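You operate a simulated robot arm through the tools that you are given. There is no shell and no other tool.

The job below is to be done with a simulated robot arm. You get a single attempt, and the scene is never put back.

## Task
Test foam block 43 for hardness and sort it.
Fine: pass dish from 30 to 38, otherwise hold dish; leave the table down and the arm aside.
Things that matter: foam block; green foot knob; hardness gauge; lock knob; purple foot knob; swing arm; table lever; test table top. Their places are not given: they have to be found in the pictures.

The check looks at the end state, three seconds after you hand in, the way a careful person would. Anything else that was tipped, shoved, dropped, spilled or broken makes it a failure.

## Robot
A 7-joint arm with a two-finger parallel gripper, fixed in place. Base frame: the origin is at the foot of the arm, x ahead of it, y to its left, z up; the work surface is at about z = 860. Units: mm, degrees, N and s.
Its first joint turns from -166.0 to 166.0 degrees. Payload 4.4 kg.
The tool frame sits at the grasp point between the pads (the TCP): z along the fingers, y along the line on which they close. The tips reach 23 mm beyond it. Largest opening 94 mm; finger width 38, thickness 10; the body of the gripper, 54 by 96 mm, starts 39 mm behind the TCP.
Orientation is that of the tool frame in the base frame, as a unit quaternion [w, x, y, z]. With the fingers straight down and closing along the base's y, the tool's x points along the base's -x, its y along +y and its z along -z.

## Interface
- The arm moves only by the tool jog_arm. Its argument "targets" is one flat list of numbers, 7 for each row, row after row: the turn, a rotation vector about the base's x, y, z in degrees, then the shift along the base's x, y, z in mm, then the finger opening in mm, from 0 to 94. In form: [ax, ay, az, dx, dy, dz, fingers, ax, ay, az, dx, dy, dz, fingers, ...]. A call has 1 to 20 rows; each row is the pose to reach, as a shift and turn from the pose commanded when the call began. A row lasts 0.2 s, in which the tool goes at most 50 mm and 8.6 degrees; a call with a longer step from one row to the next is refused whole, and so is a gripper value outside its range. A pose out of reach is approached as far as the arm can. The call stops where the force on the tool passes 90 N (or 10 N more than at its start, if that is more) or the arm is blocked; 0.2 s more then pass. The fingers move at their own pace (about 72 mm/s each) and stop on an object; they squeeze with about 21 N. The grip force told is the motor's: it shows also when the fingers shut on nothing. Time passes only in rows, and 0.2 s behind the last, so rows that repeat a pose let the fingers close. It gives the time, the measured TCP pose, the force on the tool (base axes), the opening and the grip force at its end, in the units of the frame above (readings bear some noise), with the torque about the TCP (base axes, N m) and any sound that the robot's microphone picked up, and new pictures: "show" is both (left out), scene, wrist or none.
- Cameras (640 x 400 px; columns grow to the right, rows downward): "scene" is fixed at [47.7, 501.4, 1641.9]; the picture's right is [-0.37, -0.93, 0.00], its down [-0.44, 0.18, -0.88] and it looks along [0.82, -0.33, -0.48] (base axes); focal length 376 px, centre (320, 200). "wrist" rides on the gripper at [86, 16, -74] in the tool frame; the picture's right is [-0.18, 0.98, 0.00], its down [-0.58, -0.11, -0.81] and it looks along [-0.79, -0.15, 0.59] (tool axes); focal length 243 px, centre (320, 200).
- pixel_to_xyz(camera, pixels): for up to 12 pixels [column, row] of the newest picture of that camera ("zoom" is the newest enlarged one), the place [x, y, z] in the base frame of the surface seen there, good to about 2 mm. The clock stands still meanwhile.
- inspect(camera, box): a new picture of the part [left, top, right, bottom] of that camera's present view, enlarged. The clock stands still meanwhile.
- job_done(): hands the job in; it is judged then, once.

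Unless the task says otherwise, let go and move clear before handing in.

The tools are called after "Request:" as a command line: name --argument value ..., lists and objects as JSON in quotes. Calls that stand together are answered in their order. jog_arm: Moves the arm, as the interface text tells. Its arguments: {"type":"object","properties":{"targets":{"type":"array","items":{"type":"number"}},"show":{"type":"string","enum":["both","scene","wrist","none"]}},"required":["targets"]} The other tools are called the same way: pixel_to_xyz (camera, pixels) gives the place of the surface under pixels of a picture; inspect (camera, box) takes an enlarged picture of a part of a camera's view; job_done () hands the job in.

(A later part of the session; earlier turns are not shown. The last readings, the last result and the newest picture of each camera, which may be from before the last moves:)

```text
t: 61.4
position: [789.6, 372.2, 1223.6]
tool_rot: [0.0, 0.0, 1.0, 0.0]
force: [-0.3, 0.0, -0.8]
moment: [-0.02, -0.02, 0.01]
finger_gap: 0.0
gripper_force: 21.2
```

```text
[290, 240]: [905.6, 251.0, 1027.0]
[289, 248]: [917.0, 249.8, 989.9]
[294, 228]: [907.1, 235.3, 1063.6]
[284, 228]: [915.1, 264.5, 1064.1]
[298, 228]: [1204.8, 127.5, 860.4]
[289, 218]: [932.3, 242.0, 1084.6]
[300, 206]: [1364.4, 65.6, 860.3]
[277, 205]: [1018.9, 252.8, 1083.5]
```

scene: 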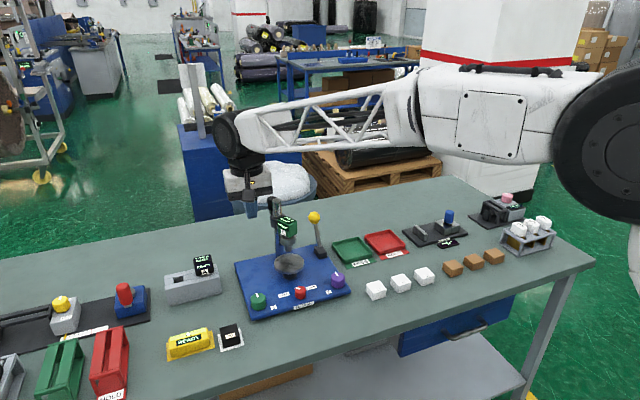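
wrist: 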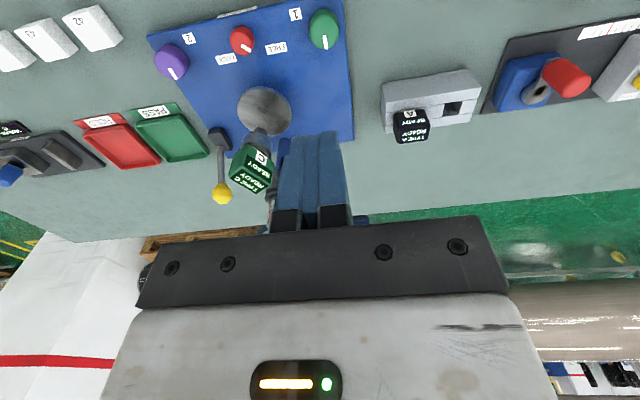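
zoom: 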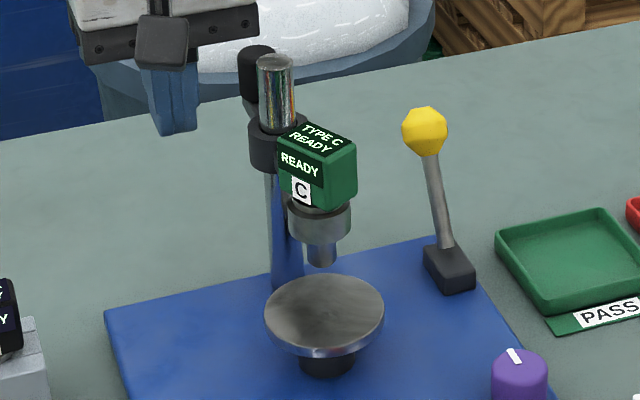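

The gauge sits over the disc, centred (foot front at (917,250)), displays reading READY. Now I'll go to the lock knob (axis ≈(828.5,250)) to lock the arm.

Request:
jog_arm --targets '[0, 0, 7.8, 4.3, -13.5, -10, 60, 0, 0, 15.6, 8.7, -27, -25, 60, 0, 0, 23.4, 13, -40.5, -40, 60, 0, 0, 31.2, 17.3, -54, -60, 60, 0, 0, 39, 21.7, -68, -85, 60, 0, 0, 46.8, 26, -81, -110, 60, 0, 0, 54.6, 30.3, -95, -140, 60, 0, 0, 62.4, 34.7, -109, -175, 60, 0, 0, 70, 39, -122, -210, 60, 0, 0, 70, 39, -122, -245, 60, 0, 0, 70, 39, -122, -268, 60, 0, 0, 70, 39, -122, -268, 60]'

Request:
inspect --camera "scene" --box '[230, 200, 350, 320]'

Request:
inspect --camera "wrist" --box '[220, 50, 420, 225]'

```text
t: 64.0
position: [830.7, 252.7, 955.2]
tool_rot: [-0.001, -0.574, 0.819, 0.0]
force: [0.2, -0.1, -0.7]
moment: [-0.02, 0.02, 0.03]
finger_gap: 60.2
gripper_force: 0.0
```

scene: 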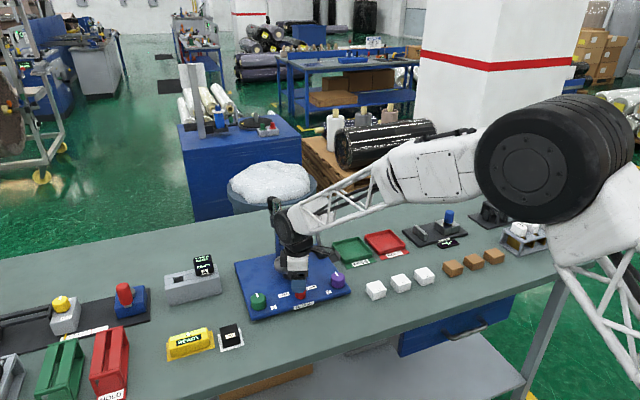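
wrist: 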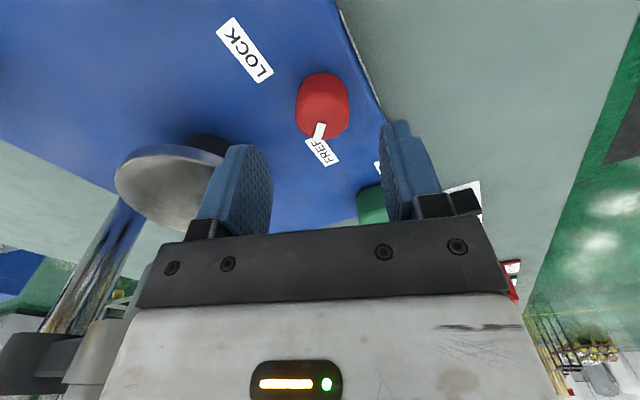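

```text
3.33 times, centred on (290, 260) of scene
```

zoom: 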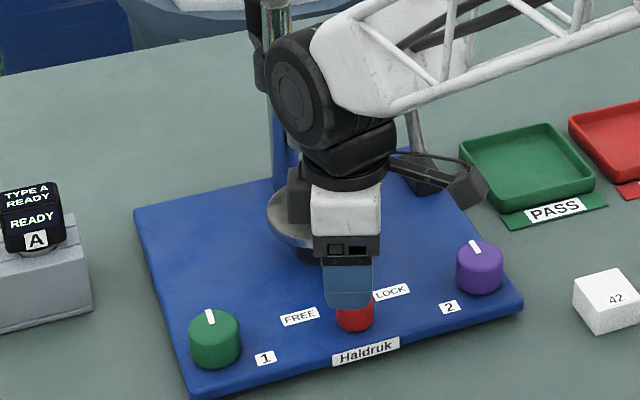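

```text
2.29 times, centred on (320, 138) of wrist
```

zoom: 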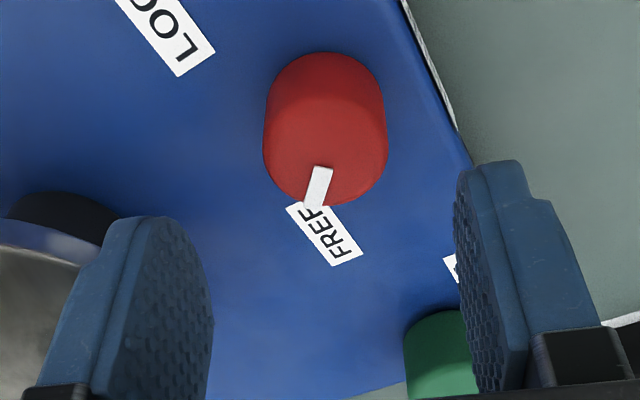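

The mark points straight at FREE. I'll pinpoint the knob's top centre from this view before descending.

Request:
pixel_to_xyz --camera "zoom" --pixels '[[325, 120], [325, 135], [325, 150], [325, 165], [270, 150], [380, 140], [350, 195], [285, 190], [300, 110], [350, 110]]'

Request:
inspect --camera "wrist" --box '[280, 60, 360, 150]'

```text
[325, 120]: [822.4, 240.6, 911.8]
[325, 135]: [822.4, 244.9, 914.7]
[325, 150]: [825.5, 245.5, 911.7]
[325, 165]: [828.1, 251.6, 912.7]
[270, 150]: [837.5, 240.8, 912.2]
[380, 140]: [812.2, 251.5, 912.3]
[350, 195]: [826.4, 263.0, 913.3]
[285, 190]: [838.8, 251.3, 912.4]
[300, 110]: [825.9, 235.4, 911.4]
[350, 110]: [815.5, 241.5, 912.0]
```

```text
4.44 times, centred on (320, 105) of wrist
```

zoom: 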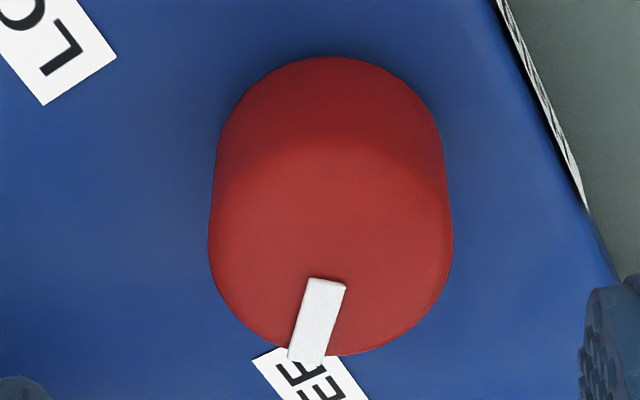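

Circle fit of the knob's top edge gives a centre near (826,249). I'll shift there, descend and grip.

Request:
jog_arm --targets '[0, 0, 0, -4.3, -2.4, -10, 60, 0, 0, 0, -4.3, -2.4, -30, 60, 0, 0, 0, -4.3, -2.4, -44, 60, 0, 0, 0, -4.3, -2.4, -44, 40, 0, 0, 0, -4.3, -2.4, -44, 20, 0, 0, 0, -4.3, -2.4, -44, 20, 0, 0, 0, -4.3, -2.4, -44, 20]' --show "wrist"

```text
t: 65.6
position: [825.2, 250.4, 911.5]
tool_rot: [0.0, -0.574, 0.819, 0.0]
force: [29.0, -16.1, -7.2]
moment: [0.05, 0.01, -0.08]
finger_gap: 34.9
gripper_force: 16.7
```

wrist: 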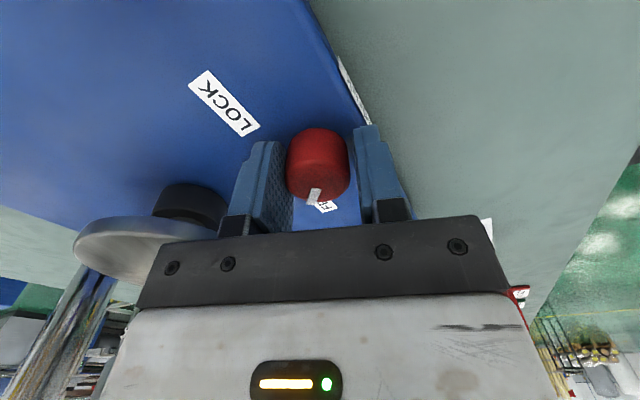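

Only one pad touches (gap 34.9, 33 N along -tool y), so I'm ~2 mm off. I'll open, shift, and regrip.

Request:
jog_arm --targets '[0, 0, 0, 0, 0, 0, 50, 0, 0, 0, 0, 0, 0, 60, 0, 0, 0, 2.2, -0.8, 0, 60, 0, 0, 0, 2.2, -0.8, 0, 40, 0, 0, 0, 2.2, -0.8, 0, 20, 0, 0, 0, 2.2, -0.8, 0, 20, 0, 0, 0, 2.2, -0.8, 0, 20]' --show "wrist"

```text
t: 67.2
position: [827.6, 249.5, 911.9]
tool_rot: [0.0, -0.573, 0.819, 0.0]
force: [-22.8, 4.9, 5.4]
moment: [-0.14, -0.09, 0.03]
finger_gap: 31.6
gripper_force: 45.3
```

wrist: 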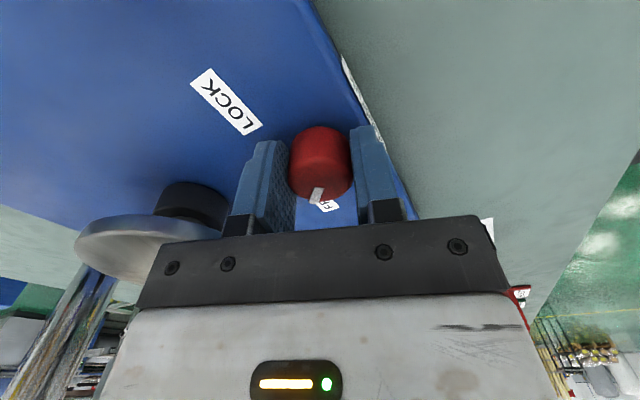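

Now slightly over the other way; combining all grips puts the true axis near commanded (828.3,250.4). I'll open, shift there, regrip and start turning clockwise.

Request:
jog_arm --targets '[0, 0, 0, 0, 0, 0, 50, 0, 0, 0, 0, 0, 0, 60, 0, 0, 0, -0.6, 1.9, 0, 60, 0, 0, 0, -0.6, 1.9, 0, 40, 0, 0, 0, -0.6, 1.9, 0, 20, 0, 0, 0, -0.6, 1.9, 0, 20, 0, 0, 0, -0.6, 1.9, 0, 20]' --show "none"

```text
t: 68.8
position: [826.8, 249.2, 912.1]
tool_rot: [0.0, -0.573, 0.819, 0.0]
force: [30.7, -7.1, -9.5]
moment: [0.16, 0.1, 0.02]
finger_gap: 31.7
gripper_force: 44.8
```

The grip is square now but ~0.6 mm off (31 N). I'll ease it by half a millimetre and begin turning clockwise 40°.

Request:
jog_arm --targets '[0, 0, 0, 0.5, -0.2, 0, 20, 0, 0, -8, 0.4, -0.2, 0, 20, 0, 0, -16, 0.3, -0.3, 0, 20, 0, 0, -24, 0.2, -0.3, 0, 20, 0, 0, -32, 0.1, -0.3, 0, 20, 0, 0, -40, 0.1, -0.3, 0, 20]' --show "wrist"

```text
t: 70.2
position: [829.0, 249.9, 912.2]
tool_rot: [0.001, -0.257, 0.966, 0.0]
force: [56.5, 4.4, -11.2]
moment: [0.51, -0.23, 0.02]
finger_gap: 31.7
gripper_force: 45.2
```

wrist: 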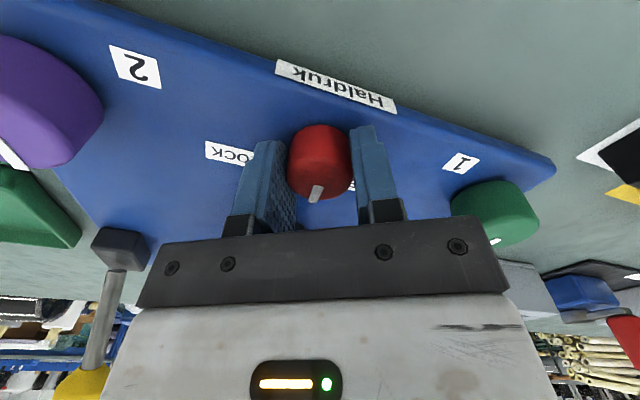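

Side force grew to 56 N toward +x, meaning the axis is nearer (829,248.5). I'll open, recentre, regrip and go on.

Request:
jog_arm --targets '[0, 0, 0, 0, 0, 0, 50, 0, 0, 0, 0, 0, 0, 60, 0, 0, 0, 0.7, -1.5, 0, 60, 0, 0, 0, 0.7, -1.5, 0, 40, 0, 0, 0, 0.7, -1.5, 0, 20, 0, 0, 0, 0.7, -1.5, 0, 20, 0, 0, 0, 0.7, -1.5, 0, 20]' --show "wrist"

```text
t: 71.8
position: [827.2, 249.4, 911.3]
tool_rot: [0.0, -0.259, 0.966, 0.0]
force: [-20.8, 26.6, 2.9]
moment: [-0.19, 0.0, -0.01]
finger_gap: 31.6
gripper_force: 45.0
```

wrist: 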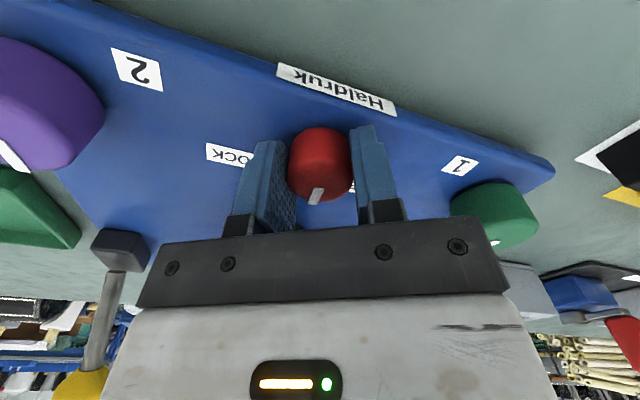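

Off by ~0.7 mm in the closing direction; I'll ease that and continue clockwise 32° more.

Request:
jog_arm --targets '[0, 0, 0, -0.3, 0.6, 0, 20, 0, 0, -8, -0.2, 0.7, 0, 20, 0, 0, -16, -0.1, 0.7, 0, 20, 0, 0, -24, 0, 0.8, 0, 20, 0, 0, -32, 0, 0.8, 0, 20]' --show "wrist"

```text
t: 73.0
position: [828.1, 249.9, 911.9]
tool_rot: [0.0, 0.019, 1.0, 0.0]
force: [-29.5, 39.8, 12.0]
moment: [0.14, 0.93, 0.01]
finger_gap: 31.6
gripper_force: 45.6
```

wrist: 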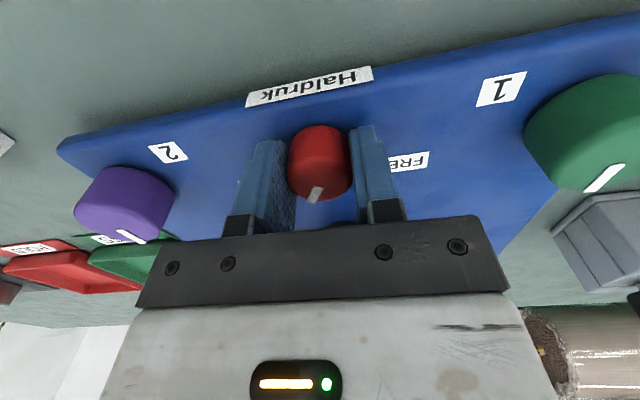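

72° turned so far. I'll release, regrip to drop the side load, then finish the last ~20° until the torque shows the stop.

Request:
jog_arm --targets '[0, 0, 0, 0, 0, 0, 50, 0, 0, 0, 0, 0, 0, 60, 0, 0, 0, 0.3, 0.5, 0, 60, 0, 0, 0, 0.3, 0.5, 0, 40, 0, 0, 0, 0.3, 0.5, 0, 20, 0, 0, 0, 0.3, 0.5, 0, 20, 0, 0, 0, 0.3, 0.5, 0, 20, 0, 0, -7, 0.3, 0.5, 0, 20, 0, 0, -14, 0.3, 0.5, 0, 20]' --show "wrist"

```text
t: 75.0
position: [828.0, 249.6, 910.8]
tool_rot: [-0.001, 0.139, 0.99, 0.0]
force: [-5.0, 16.0, -4.9]
moment: [0.35, 0.14, 1.55]
finger_gap: 31.2
gripper_force: 44.9
```

wrist: 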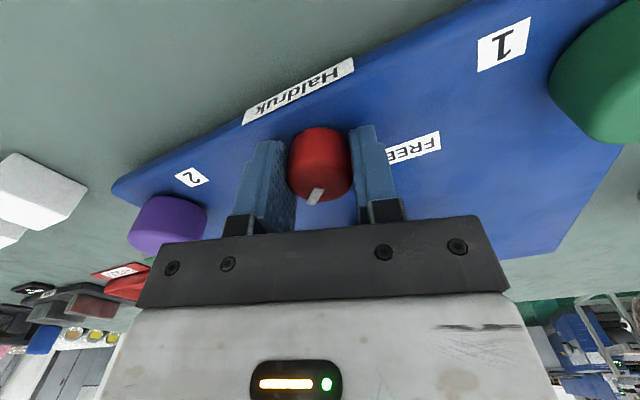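

Torque jumped to 1.55 N·m: the LOCK stop is reached. I'll release, rise and confirm.

Request:
jog_arm --targets '[0, 0, 0, 0, 0, 0, 50, 0, 0, 0, 0, 0, 0, 60, 0, 0, 0, 0, 0, 0, 60, 0, 0, 0, 0, 0, 40, 60, 0, 0, 0, -15, 0, 80, 60, 0, 0, 4, -50, -20, 110, 60, 0, 0, 10, -80, -50, 130, 60, 0, 0, 16, -100, -90, 150, 60]'

Request:
inspect --camera "scene" --box '[230, 190, 350, 320]'

Request:
pixel_to_xyz --camera "scene" --pixels '[[371, 286], [380, 290], [376, 284], [418, 271], [424, 271], [430, 276], [395, 278], [401, 275], [407, 282], [401, 281]]'

```text
refused: row 6 steps farther than a row can; nothing moved
```

```text
3.08 times, centred on (290, 255) of scene
```

zoom: 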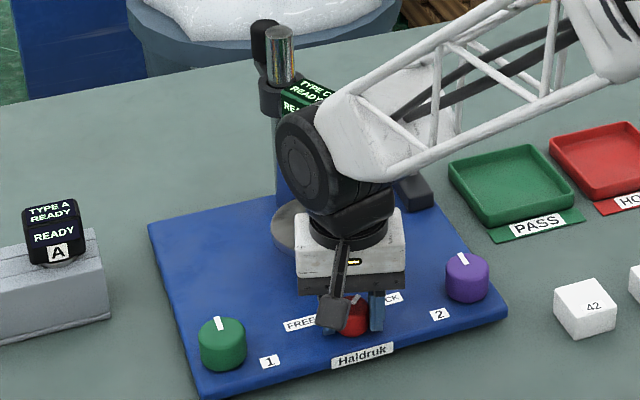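

```text
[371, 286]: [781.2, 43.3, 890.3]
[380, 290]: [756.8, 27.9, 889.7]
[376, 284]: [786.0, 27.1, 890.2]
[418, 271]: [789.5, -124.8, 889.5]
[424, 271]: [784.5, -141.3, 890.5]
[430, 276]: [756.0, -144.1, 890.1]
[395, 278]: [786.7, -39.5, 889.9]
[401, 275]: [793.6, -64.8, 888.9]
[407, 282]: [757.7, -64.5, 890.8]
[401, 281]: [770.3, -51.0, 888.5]
```

One row was too long; repeating the release with shorter steps.

Request:
jog_arm --targets '[0, 0, 0, 0, 0, 0, 50, 0, 0, 0, 0, 0, 0, 60, 0, 0, 0, 0, 0, 0, 60, 0, 0, 0, 0, 0, 40, 60, 0, 0, 0, -15, 0, 80, 60, 0, 0, 4, -40, -15, 105, 60, 0, 0, 10, -65, -45, 125, 60, 0, 0, 16, -85, -80, 145, 60]'

Request:
inspect --camera "scene" --box '[230, 190, 350, 320]'

Request:
inspect --camera "scene" --box '[360, 260, 440, 310]'

```text
t: 76.8
position: [743.9, 169.3, 1054.6]
tool_rot: [-0.001, 0.0, 1.0, 0.0]
force: [0.1, -0.6, -1.3]
moment: [0.01, -0.01, -0.03]
finger_gap: 60.1
gripper_force: 0.0
```

scene: 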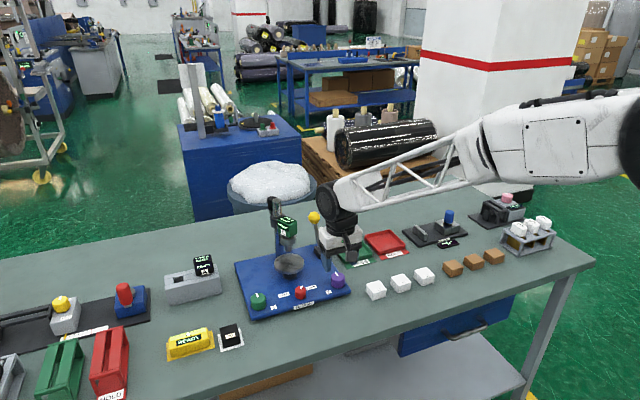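
wrist: 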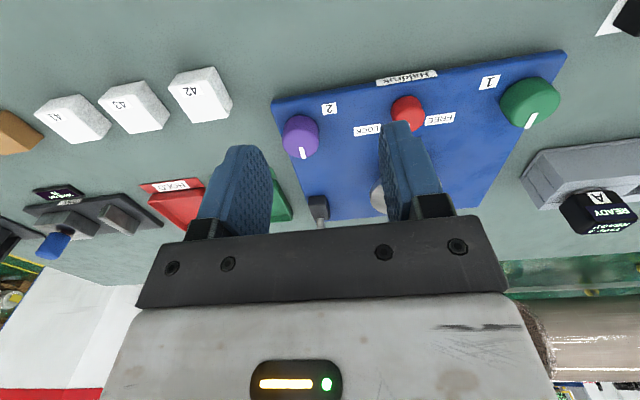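

```text
3.08 times, centred on (290, 255) of scene
```

zoom: 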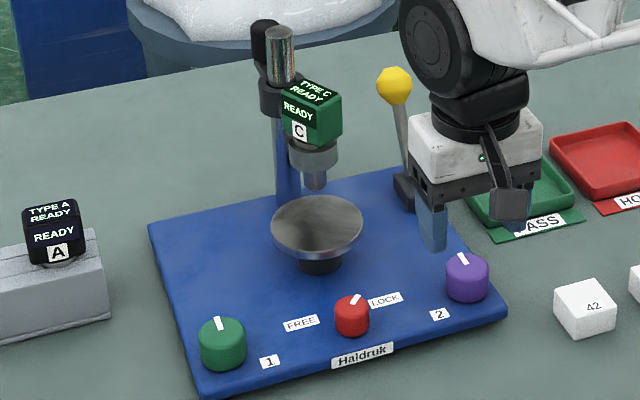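

```text
8.00 times, centred on (400, 285) of scene
```

zoom: 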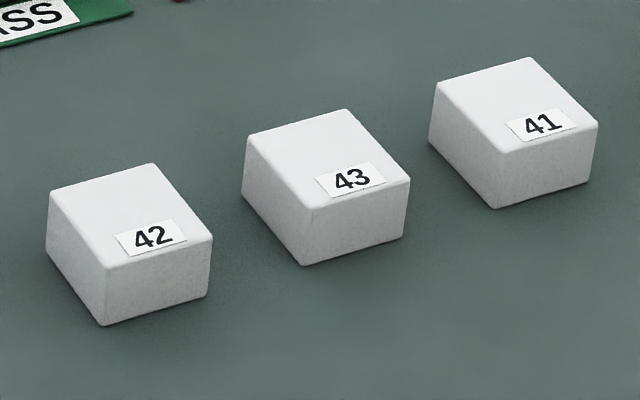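

The pointer is back at LOCK and the gauge stays over the disc. Now I measure block 43's exact corners for the pick.

Request:
pixel_to_xyz --camera "zoom" --pixels '[[252, 142], [343, 114], [404, 182], [313, 205], [328, 160], [300, 262], [245, 190], [405, 235], [155, 168], [205, 238], [435, 90], [500, 150]]'

Request:
pixel_to_xyz --camera "scene" --pixels '[[289, 248], [290, 240], [287, 221], [283, 226], [297, 229], [293, 219], [279, 216]]'

```text
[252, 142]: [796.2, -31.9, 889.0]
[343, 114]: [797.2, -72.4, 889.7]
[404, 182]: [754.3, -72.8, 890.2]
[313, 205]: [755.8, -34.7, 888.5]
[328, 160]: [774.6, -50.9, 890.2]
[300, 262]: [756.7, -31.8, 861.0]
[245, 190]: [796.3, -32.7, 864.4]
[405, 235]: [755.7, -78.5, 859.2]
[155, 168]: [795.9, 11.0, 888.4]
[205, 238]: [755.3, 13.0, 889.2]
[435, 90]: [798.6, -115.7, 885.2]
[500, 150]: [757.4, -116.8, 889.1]
```

```text
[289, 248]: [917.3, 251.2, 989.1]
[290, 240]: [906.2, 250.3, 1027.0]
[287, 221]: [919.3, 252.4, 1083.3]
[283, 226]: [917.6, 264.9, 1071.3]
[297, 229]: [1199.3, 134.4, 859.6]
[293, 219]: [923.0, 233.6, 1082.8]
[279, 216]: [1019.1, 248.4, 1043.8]
```

Block 43 spans x 754–798, y -75…-31 (centre (776,-53)), with ≈40 mm gaps to its neighbours. I'll approach with a 35° forward tilt, so I can later slip it under the gauge.

Request:
jog_arm --targets '[0, -5, 0, 0, -37, -10, 72, 0, -10, 0, 1, -74, -20, 72, 0, -15, 0, 2, -111, -30, 72, 0, -20, 0, 3, -148, -40, 72, 0, -25, 0, 4, -186, -50, 72, 0, -30, 0, 4.4, -223, -62, 72, 0, -35, 0, 4.4, -223, -80, 72, 0, -35, 0, 4.4, -223, -80, 72]'

Request:
inspect --camera "scene" --box '[340, 200, 460, 310]'

```text
t: 78.6
position: [747.7, -54.6, 975.1]
tool_rot: [0.302, 0.0, 0.953, 0.0]
force: [0.1, -0.4, -0.1]
moment: [0.04, 0.03, 0.03]
finger_gap: 71.8
gripper_force: 0.0
```

scene: 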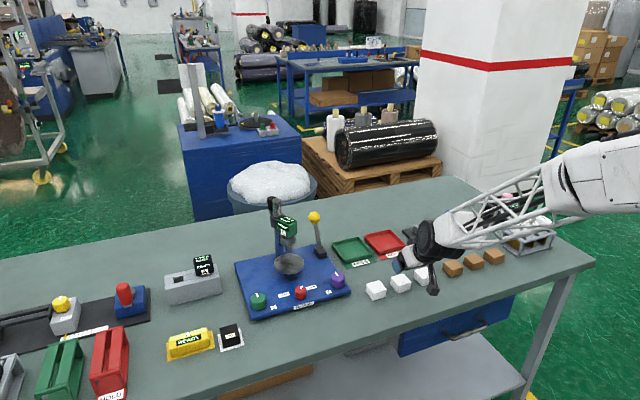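
wrist: 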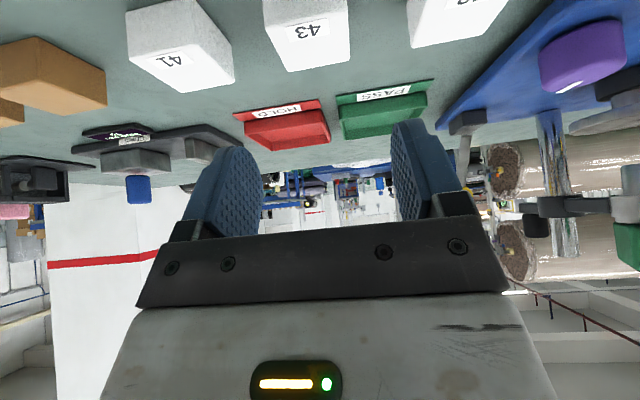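

```text
3.64 times, centred on (400, 255) of scene
```

zoom: 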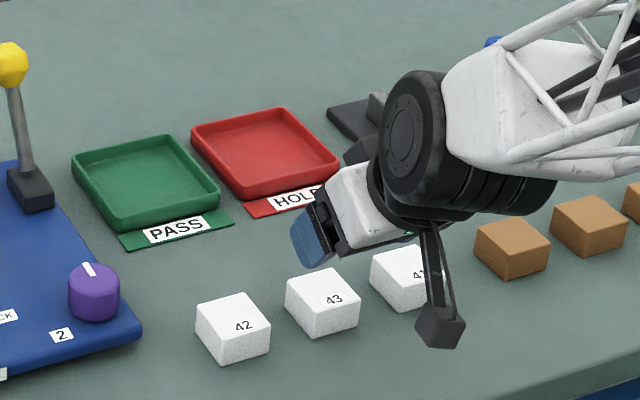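

Block 43 is lined up below (wrist (305,30)). Descend 82 mm and close on it.

Request:
jog_arm --targets '[0, 0, 0, 0, 1, -30, 72, 0, 0, 0, 0, 1, -60, 72, 0, 0, 0, 0, 1, -76, 72, 0, 0, 0, 0, 1, -82, 72, 0, 0, 0, 0, 1, -82, 50, 0, 0, 0, 0, 1, -82, 25, 0, 0, 0, 0, 1, -82, 25, 0, 0, 0, 0, 1, -82, 25]'

Request:
inspect --camera "scene" --box '[340, 220, 460, 310]'

```text
t: 80.4
position: [747.7, -52.0, 892.6]
tool_rot: [0.301, 0.0, 0.954, 0.0]
force: [-0.2, -0.4, 0.5]
moment: [0.0, 0.03, 0.03]
finger_gap: 43.8
gripper_force: 21.3
```

scene: 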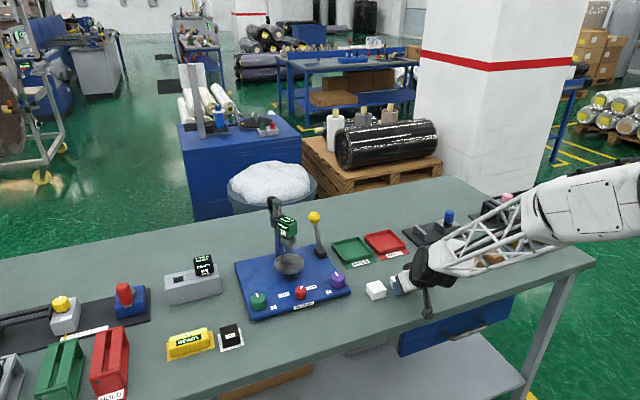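
wrist: 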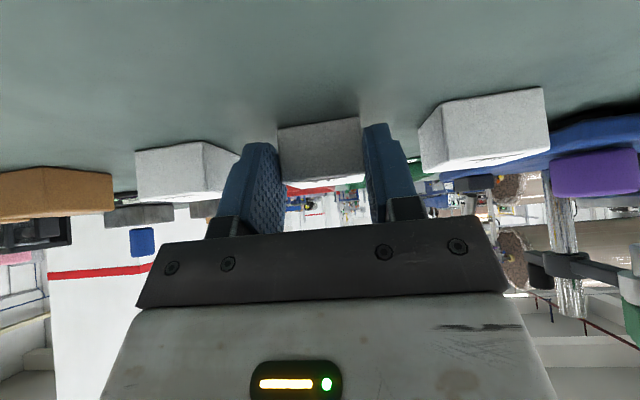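

```text
4.44 times, centred on (400, 265) of scene
```

zoom: 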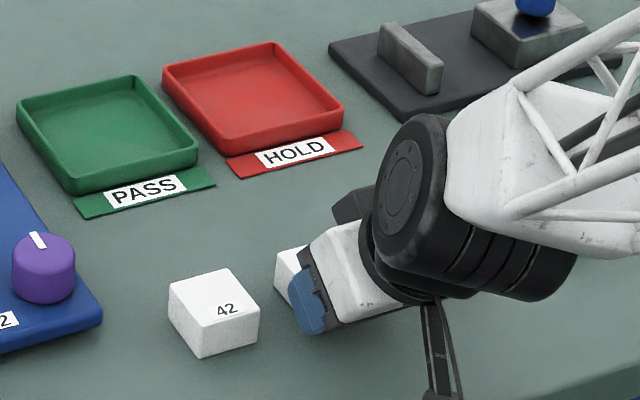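

Block 43 is gripped (43.8 mm). I'll lift it, carry it to in front of the disc at y=251, and stop before sliding under the gauge.

Request:
jog_arm --targets '[0, 0, 0, 0, 0, 35, 25, 0, 0, 0, 0, 0, 75, 25, 0, 0, 0, 0, 0, 117, 25, 0, 0, 0, 5, 43, 117, 25, 0, 0, 0, 10, 86, 117, 25, 0, 0, 0, 16, 130, 117, 25, 0, 0, 0, 22, 173, 117, 25, 0, 0, 0, 28, 217, 117, 25, 0, 0, 0, 34, 260, 117, 25, 0, 0, 0, 41, 303, 117, 25, 0, 0, 0, 41, 303, 95, 25, 0, 0, 0, 41, 303, 80, 25, 0, 0, 0, 41, 303, 80, 25]'

Request:
inspect --camera "scene" --box '[230, 190, 350, 300]'

```text
t: 83.2
position: [790.3, 249.9, 975.4]
tool_rot: [0.301, 0.0, 0.953, 0.001]
force: [0.0, 0.5, -0.7]
moment: [-0.04, 0.04, -0.01]
finger_gap: 44.0
gripper_force: 20.6
```

scene: 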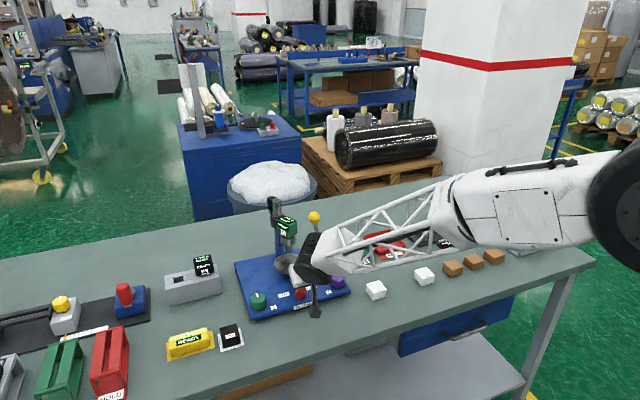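
wrist: 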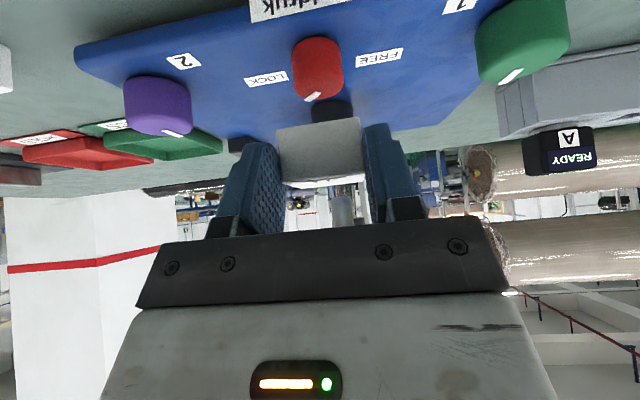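

```text
3.64 times, centred on (290, 245) of scene
```

zoom: 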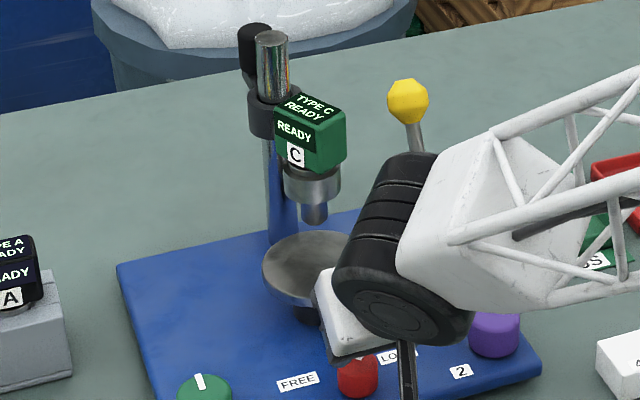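

The block is held in front of the disc. Before sliding forward I check where the wrist wheel and gripper edges are relative to the knobs and gauge.

Request:
pixel_to_xyz --camera "scene" --pixels '[[312, 281], [300, 275], [325, 280], [308, 240], [296, 268], [302, 285], [330, 260], [288, 251], [288, 252]]'

Request:
pixel_to_xyz --camera "wrist" --pixels '[[320, 125], [340, 125], [320, 165], [343, 205], [350, 185], [320, 182]]'

Request:
inspect --camera "wrist" --box '[260, 90, 400, 230]'

```text
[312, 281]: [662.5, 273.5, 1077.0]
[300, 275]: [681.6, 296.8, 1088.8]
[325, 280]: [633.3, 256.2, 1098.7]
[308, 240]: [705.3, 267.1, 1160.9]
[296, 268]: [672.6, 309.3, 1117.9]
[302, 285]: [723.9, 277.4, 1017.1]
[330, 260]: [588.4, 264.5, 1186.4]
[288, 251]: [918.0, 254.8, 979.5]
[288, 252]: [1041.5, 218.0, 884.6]
```

```text
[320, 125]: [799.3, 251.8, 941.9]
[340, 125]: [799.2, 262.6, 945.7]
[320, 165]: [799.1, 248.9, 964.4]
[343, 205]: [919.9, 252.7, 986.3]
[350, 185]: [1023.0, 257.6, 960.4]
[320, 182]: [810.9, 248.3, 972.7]
```

```text
2.86 times, centred on (330, 160) of wrist
```

zoom: 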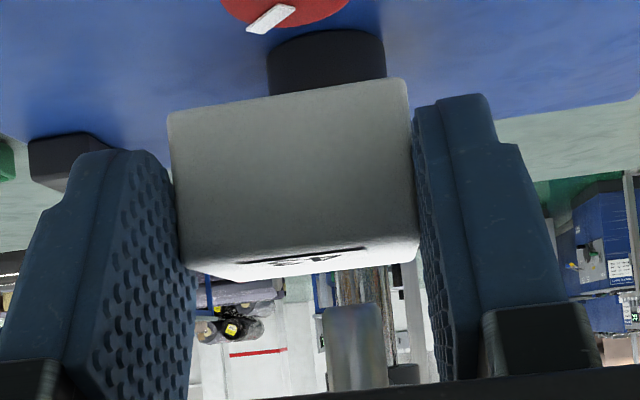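

The gauge foot bottom is at z≈979 and the block top at ≈972, disc at 934; nothing else is near. I'll drop 5 mm and slide forward ~104 mm to centre the block under the foot.

Request:
jog_arm --targets '[0, 0, 0, 10, 1, -5.5, 25, 0, 0, 0, 35, 1, -5.5, 25, 0, 0, 0, 60, 1, -5.5, 25, 0, 0, 0, 80, 1, -5.5, 25, 0, 0, 0, 95, 1, -5.5, 25, 0, 0, 0, 104, 1, -5.5, 25]'

Request:
inspect --camera "scene" --box '[240, 200, 340, 290]'

Request:
inspect --camera "wrist" --box '[220, 60, 420, 240]'

```text
t: 84.6
position: [892.5, 252.7, 968.7]
tool_rot: [0.3, -0.002, 0.954, 0.001]
force: [-32.0, 3.0, 0.5]
moment: [-0.27, -2.23, 0.01]
finger_gap: 43.9
gripper_force: 20.5
```

scene: 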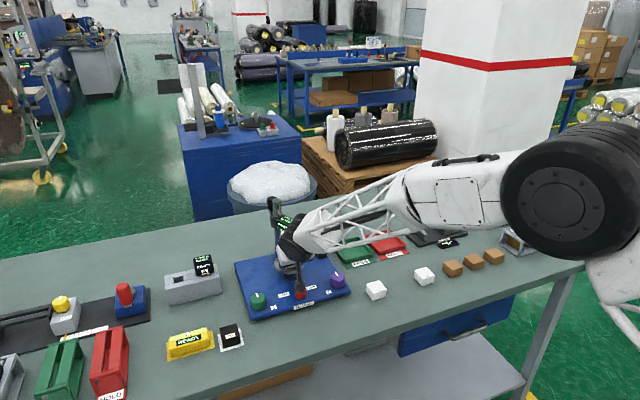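
wrist: 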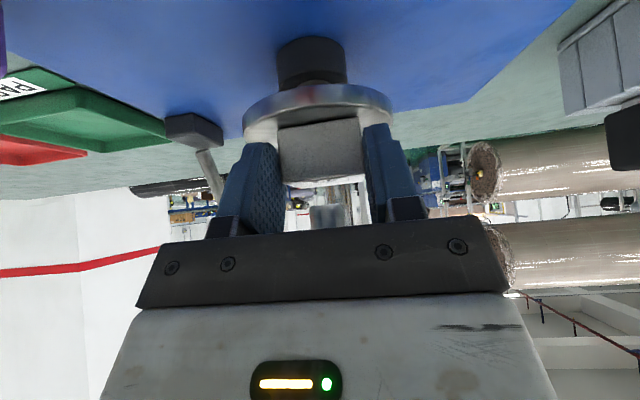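

```text
4.44 times, centred on (290, 245) of scene
```

zoom: 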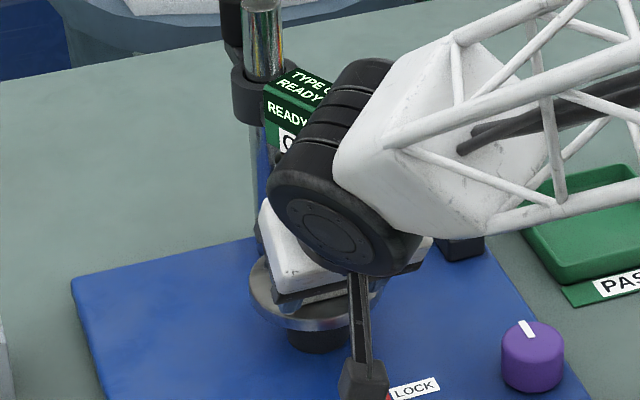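

```text
2.22 times, centred on (320, 150) of wrist
```

zoom: 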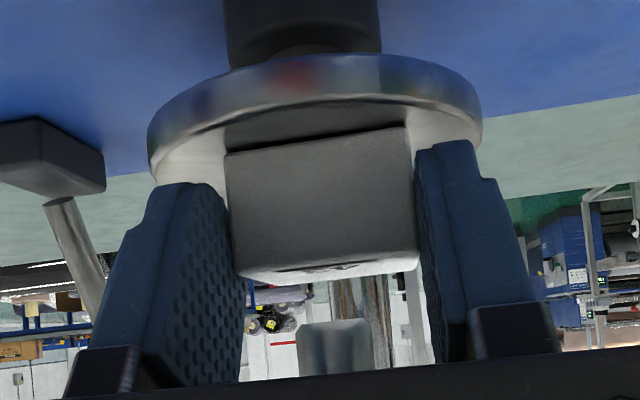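

The gripper body touches the gauge (−32 N, ~70 mm above the TCP). I'll back off 5 mm at once, then set the block down there and release.

Request:
jog_arm --targets '[0, 0, 0, -3, -0.5, 0, 25, 0, 0, 0, -5, -0.5, 0, 25, 0, 0, 0, -5, -0.5, 0, 25]' --show "none"

```text
t: 85.4
position: [887.4, 252.0, 967.6]
tool_rot: [0.301, 0.0, 0.954, 0.0]
force: [0.7, 0.0, -0.8]
moment: [0.0, 0.0, 0.01]
finger_gap: 43.8
gripper_force: 21.6
```

Contact is gone. I'll lower until the disc carries the block, then open and withdraw backward.

Request:
jog_arm --targets '[0, 0, 0, 0, 0, -0.7, 25, 0, 0, 0, 0, 0, -1.4, 25, 0, 0, 0, 0, 0, -1.4, 25]' --show "none"

```text
t: 86.2
position: [889.8, 251.6, 968.2]
tool_rot: [0.302, 0.0, 0.953, 0.0]
force: [0.2, -1.0, 6.1]
moment: [-0.01, -0.2, -0.03]
finger_gap: 43.5
gripper_force: 20.5
```

Request:
jog_arm --targets '[0, 0, 0, 0, 0, 0, 50, 0, 0, 0, 0, 0, 0, 62, 0, 0, 0, 0, 0, 0.5, 62, 0, 0, 0, -15, 0, 1, 62, 0, 0, 0, -45, 0, 3, 62, 0, 0, 0, -80, 0, 10, 62, 0, 0, 0, -100, 0, 20, 62]'

Request:
inspect --camera "scene" --box '[240, 200, 340, 290]'

Request:
inspect --camera "wrist" --box '[220, 60, 420, 240]'

```text
t: 87.8
position: [788.0, 251.9, 986.4]
tool_rot: [0.301, 0.0, 0.954, 0.0]
force: [0.6, -0.6, -0.9]
moment: [0.01, -0.02, 0.0]
finger_gap: 62.0
gripper_force: 0.0
```

scene: 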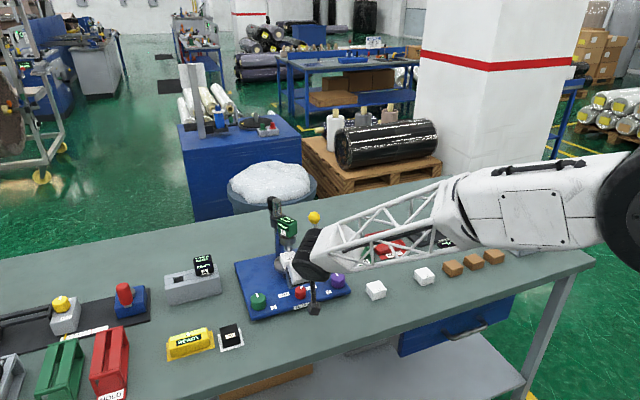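
wrist: 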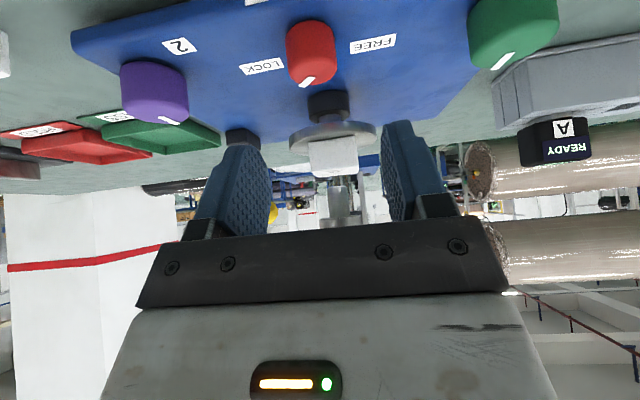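

```text
4.44 times, centred on (290, 245) of scene
```

zoom: 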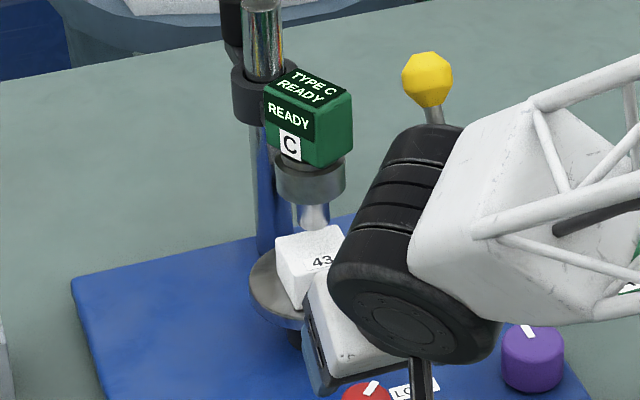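

```text
2.22 times, centred on (320, 150) of wrist
```

zoom: 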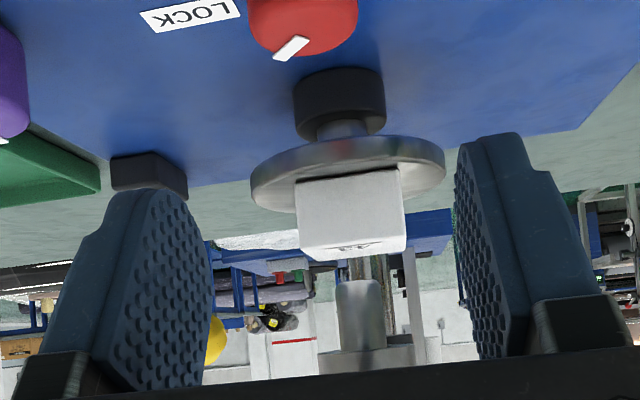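

The block stands on the disc beneath the gauge foot. I'll measure block versus foot alignment.

Request:
pixel_to_xyz --camera "zoom" --pixels '[[300, 215], [403, 210], [350, 210], [340, 310], [382, 310], [360, 330], [350, 248], [303, 180], [396, 172]]'

Request:
pixel_to_xyz --camera "scene" --pixels '[[282, 254], [289, 251], [281, 257], [293, 251], [288, 254], [285, 257], [288, 250], [291, 248], [286, 248]]'

```text
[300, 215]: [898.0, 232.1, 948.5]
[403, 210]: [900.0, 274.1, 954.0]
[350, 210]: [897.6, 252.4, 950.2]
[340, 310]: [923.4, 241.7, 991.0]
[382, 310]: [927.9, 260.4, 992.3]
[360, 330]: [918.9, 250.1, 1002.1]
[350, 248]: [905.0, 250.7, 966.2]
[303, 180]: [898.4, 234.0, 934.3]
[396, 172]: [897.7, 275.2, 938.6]
```

```text
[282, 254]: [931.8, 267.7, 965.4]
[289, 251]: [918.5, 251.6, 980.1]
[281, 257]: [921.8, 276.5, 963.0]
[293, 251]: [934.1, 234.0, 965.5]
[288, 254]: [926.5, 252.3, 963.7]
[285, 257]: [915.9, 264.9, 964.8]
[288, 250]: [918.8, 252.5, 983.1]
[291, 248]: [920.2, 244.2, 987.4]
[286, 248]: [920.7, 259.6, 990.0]
```

The block centre is ≈(920,253) while the foot axis is ≈(928,251). I'll nudge it forward ~6 mm with closed fingertips.

Request:
jog_arm --targets '[0, 0, 0, 0, 0, 0, 30, 0, 0, 0, 0, 0, -10, 0, 0, 0, 0, 20, 0, -20, 0, 0, 0, 0, 50, 0, -23, 0, 0, 0, 0, 70, 0, -23, 0, 0, 0, 0, 78, 0, -23, 0, 0, 0, 0, 82, 0, -23, 0, 0, 0, 0, 85, 0, -23, 0, 0, 0, 0, 87, 0, -23, 0]' --show "wrist"

Request:
inspect --camera "wrist" --box '[220, 60, 420, 240]'

```text
t: 89.8
position: [875.8, 250.4, 965.0]
tool_rot: [0.301, 0.001, 0.954, 0.0]
force: [0.4, -0.5, -0.1]
moment: [0.02, 0.01, 0.01]
finger_gap: 0.0
gripper_force: 21.0
```

wrist: 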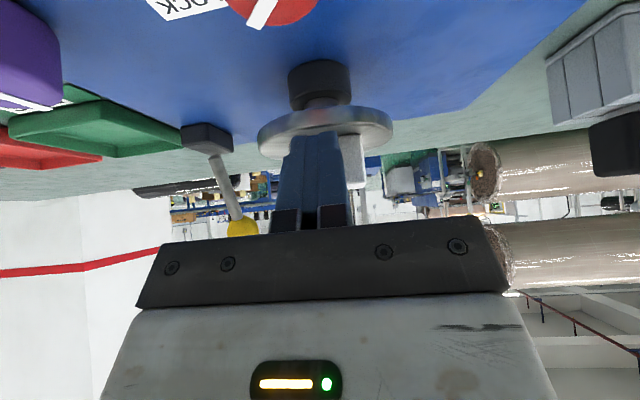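

```text
2.22 times, centred on (320, 150) of wrist
```

zoom: 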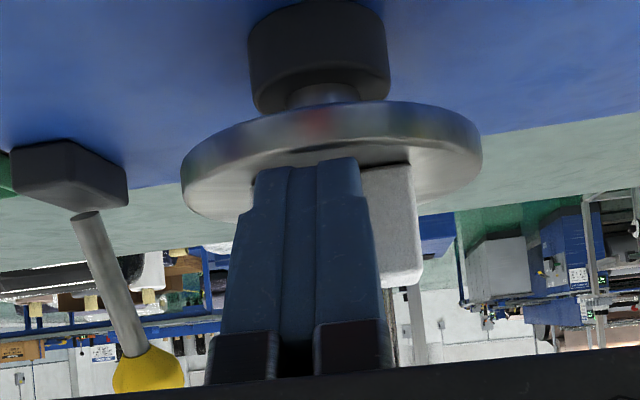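

Request:
pixel_to_xyz --camera "zoom" --pixels '[[395, 200], [400, 240], [385, 190], [405, 270]]'

Request:
inspect --camera "scene" --box '[240, 200, 340, 290]'

```text
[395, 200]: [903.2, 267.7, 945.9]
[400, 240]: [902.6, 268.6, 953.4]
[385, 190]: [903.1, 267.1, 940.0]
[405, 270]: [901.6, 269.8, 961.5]
```

```text
4.44 times, centred on (290, 245) of scene
```

zoom: 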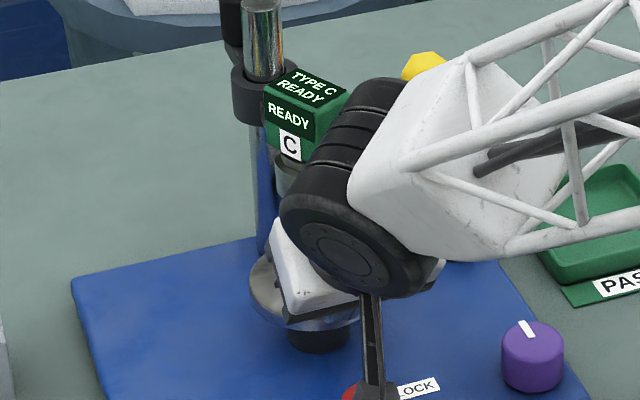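

The block's near face is now at x≈903 (centre ≈925), well under the foot. I'll withdraw and go to the lever's yellow ball (≈(1046,124,996)) with a 45° tilt, open.

Request:
jog_arm --targets '[0, 0, 0, -40, 0, 2, 0, 0, 0, 0, -75, 0, 20, 0, 0, 0, 0, -85, -10, 60, 20, 0, -3, 0, -85, -45, 85, 40, 0, -6, 0, -75, -85, 98, 60, 0, -10, 0, -50, -120, 100, 70, 0, -10, 0, -10, -128, 100, 70, 0, -10, 0, 30, -128, 97, 70, 0, -10, 0, 70, -128, 93, 70, 0, -10, 0, 100, -128, 90, 70, 0, -10, 0, 114, -128, 89, 70, 0, -10, 0, 114, -128, 89, 70]'

Request:
inspect --camera "scene" --box '[240, 190, 350, 290]'

Request:
inspect --camera "wrist" --box '[160, 0, 480, 230]'

```text
t: 92.4
position: [989.0, 122.2, 1052.3]
tool_rot: [0.383, 0.0, 0.924, 0.0]
force: [0.2, -0.2, -0.4]
moment: [-0.03, 0.0, 0.02]
finger_gap: 70.0
gripper_force: 0.0
```

scene: 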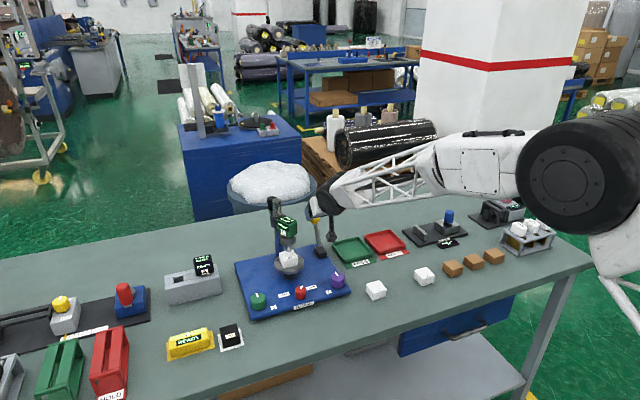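
wrist: 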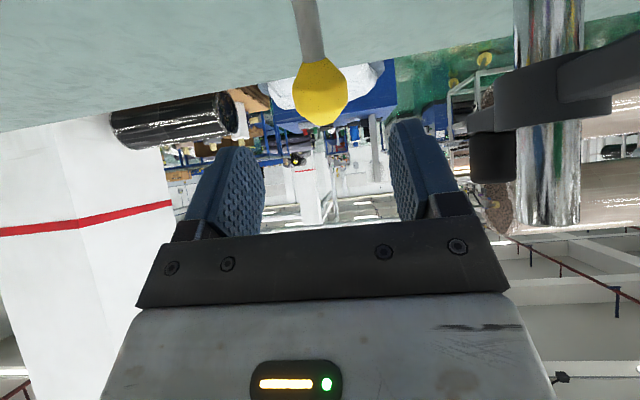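

```text
4.00 times, centred on (295, 240) of scene
```

zoom: 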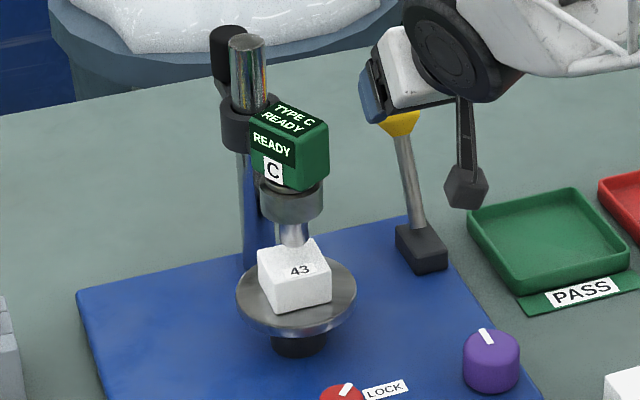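

```text
1.74 times, centred on (320, 115) of wrist
```

zoom: 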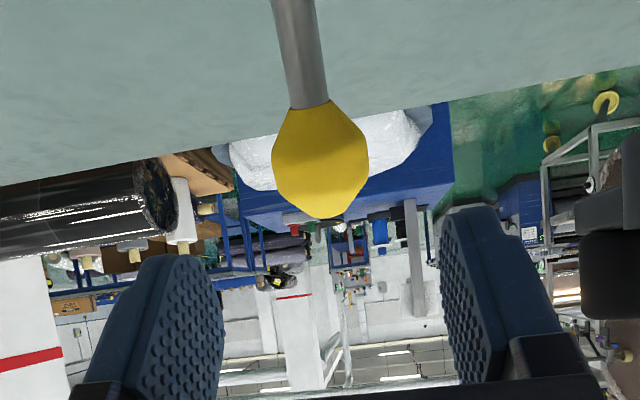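

The ball is right on the tool axis (wrist (320,92)). I'll measure its surface then advance along the axis and grip.

Request:
pixel_to_xyz --camera "wrist" --pixels '[[320, 92], [300, 90], [343, 90], [318, 120], [316, 40], [313, 15]]'

```text
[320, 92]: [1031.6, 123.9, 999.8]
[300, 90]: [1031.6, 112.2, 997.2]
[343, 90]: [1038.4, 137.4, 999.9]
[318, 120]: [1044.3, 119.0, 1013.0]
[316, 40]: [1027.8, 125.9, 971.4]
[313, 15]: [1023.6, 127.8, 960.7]
```

Ball centre ≈(1048,122.5,995). Advance ~81 mm along the tool axis and close.

Request:
jog_arm --targets '[0, 0, 0, 20, 0, -20, 70, 0, 0, 0, 40, -0.3, -40, 70, 0, 0, 0, 52, -0.5, -52, 70, 0, 0, 0, 57.5, -0.5, -57, 70, 0, 0, 0, 57.5, -0.5, -57, 45, 0, 0, 0, 57.5, -0.5, -57, 20, 0, 0, 0, 57.5, -0.5, -57, 20]'

```text
t: 94.0
position: [1047.7, 122.4, 996.0]
tool_rot: [0.383, 0.001, 0.924, 0.0]
force: [1.9, -15.1, 0.2]
moment: [-0.05, -0.1, -0.07]
finger_gap: 37.1
gripper_force: 45.2
```

scene: 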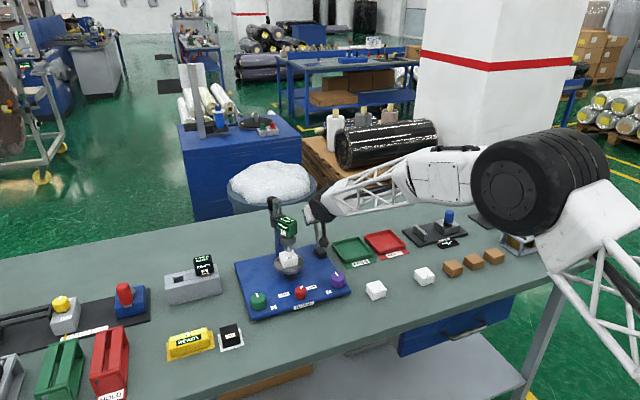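
wrist: 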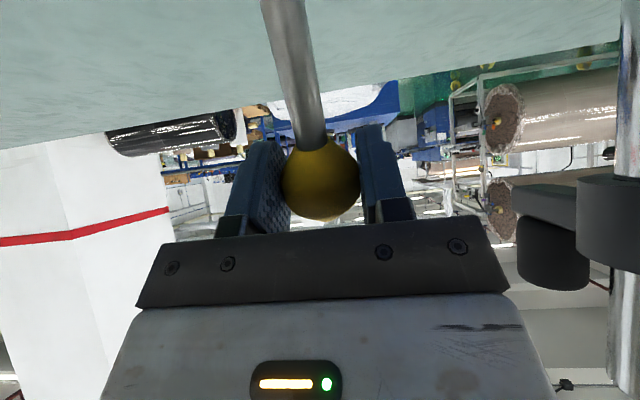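

The ball is gripped (37 mm). I'll pull it toward me along the lever's arc by ~10° and check the forces.

Request:
jog_arm --targets '[0, 0, 0, -5, 0, 2.9, 20, 0, 0, 0, -10, 0, 5.5, 20, 0, 0, 0, -14, 0, 7.4, 20, 0, 0, 0, -18, 0, 9.1, 20]' --show "none"

Request:
inspect --camera "scene" --box '[240, 190, 350, 290]'

```text
t: 95.0
position: [1029.0, 122.3, 1005.3]
tool_rot: [0.383, 0.0, 0.924, 0.0]
force: [9.0, -11.4, -10.1]
moment: [0.03, -0.95, 0.02]
finger_gap: 37.4
gripper_force: 44.8
```

```text
4.00 times, centred on (295, 240) of scene
```

zoom: 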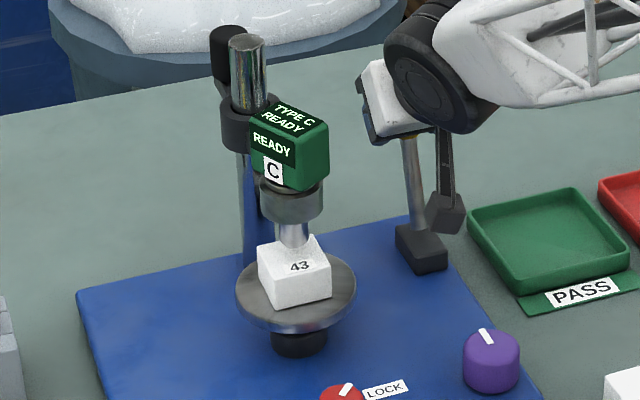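

The lever moves easily. I continue pulling to roughly upright.

Request:
jog_arm --targets '[0, 0, 0, -6, 0, 2.2, 20, 0, 0, 0, -12, 0, 4.1, 20, 0, 0, 0, -19, 0, 5.8, 20, 0, 0, 0, -26, 0, 7.2, 20, 0, 0, 0, -33, 0, 8, 20, 0, 0, 0, -40, 0, 8.5, 20]' --show "none"

Request:
inspect --camera "scene" --box '[240, 190, 350, 290]'

```text
t: 96.4
position: [988.0, 121.5, 1012.3]
tool_rot: [0.382, -0.001, 0.924, 0.001]
force: [12.0, -16.4, -30.4]
moment: [-0.02, -0.93, 0.13]
finger_gap: 37.8
gripper_force: 44.1
```

```text
4.00 times, centred on (295, 240) of scene
```

zoom: 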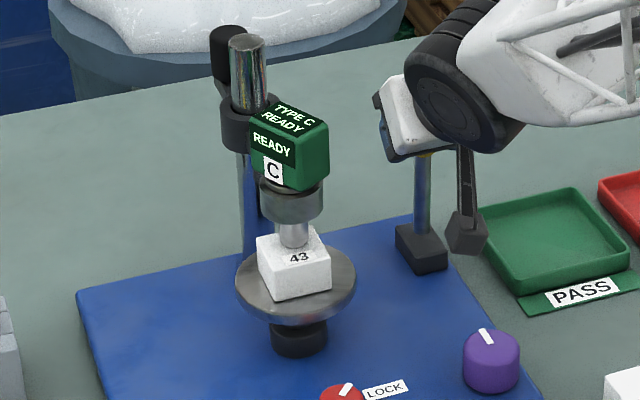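

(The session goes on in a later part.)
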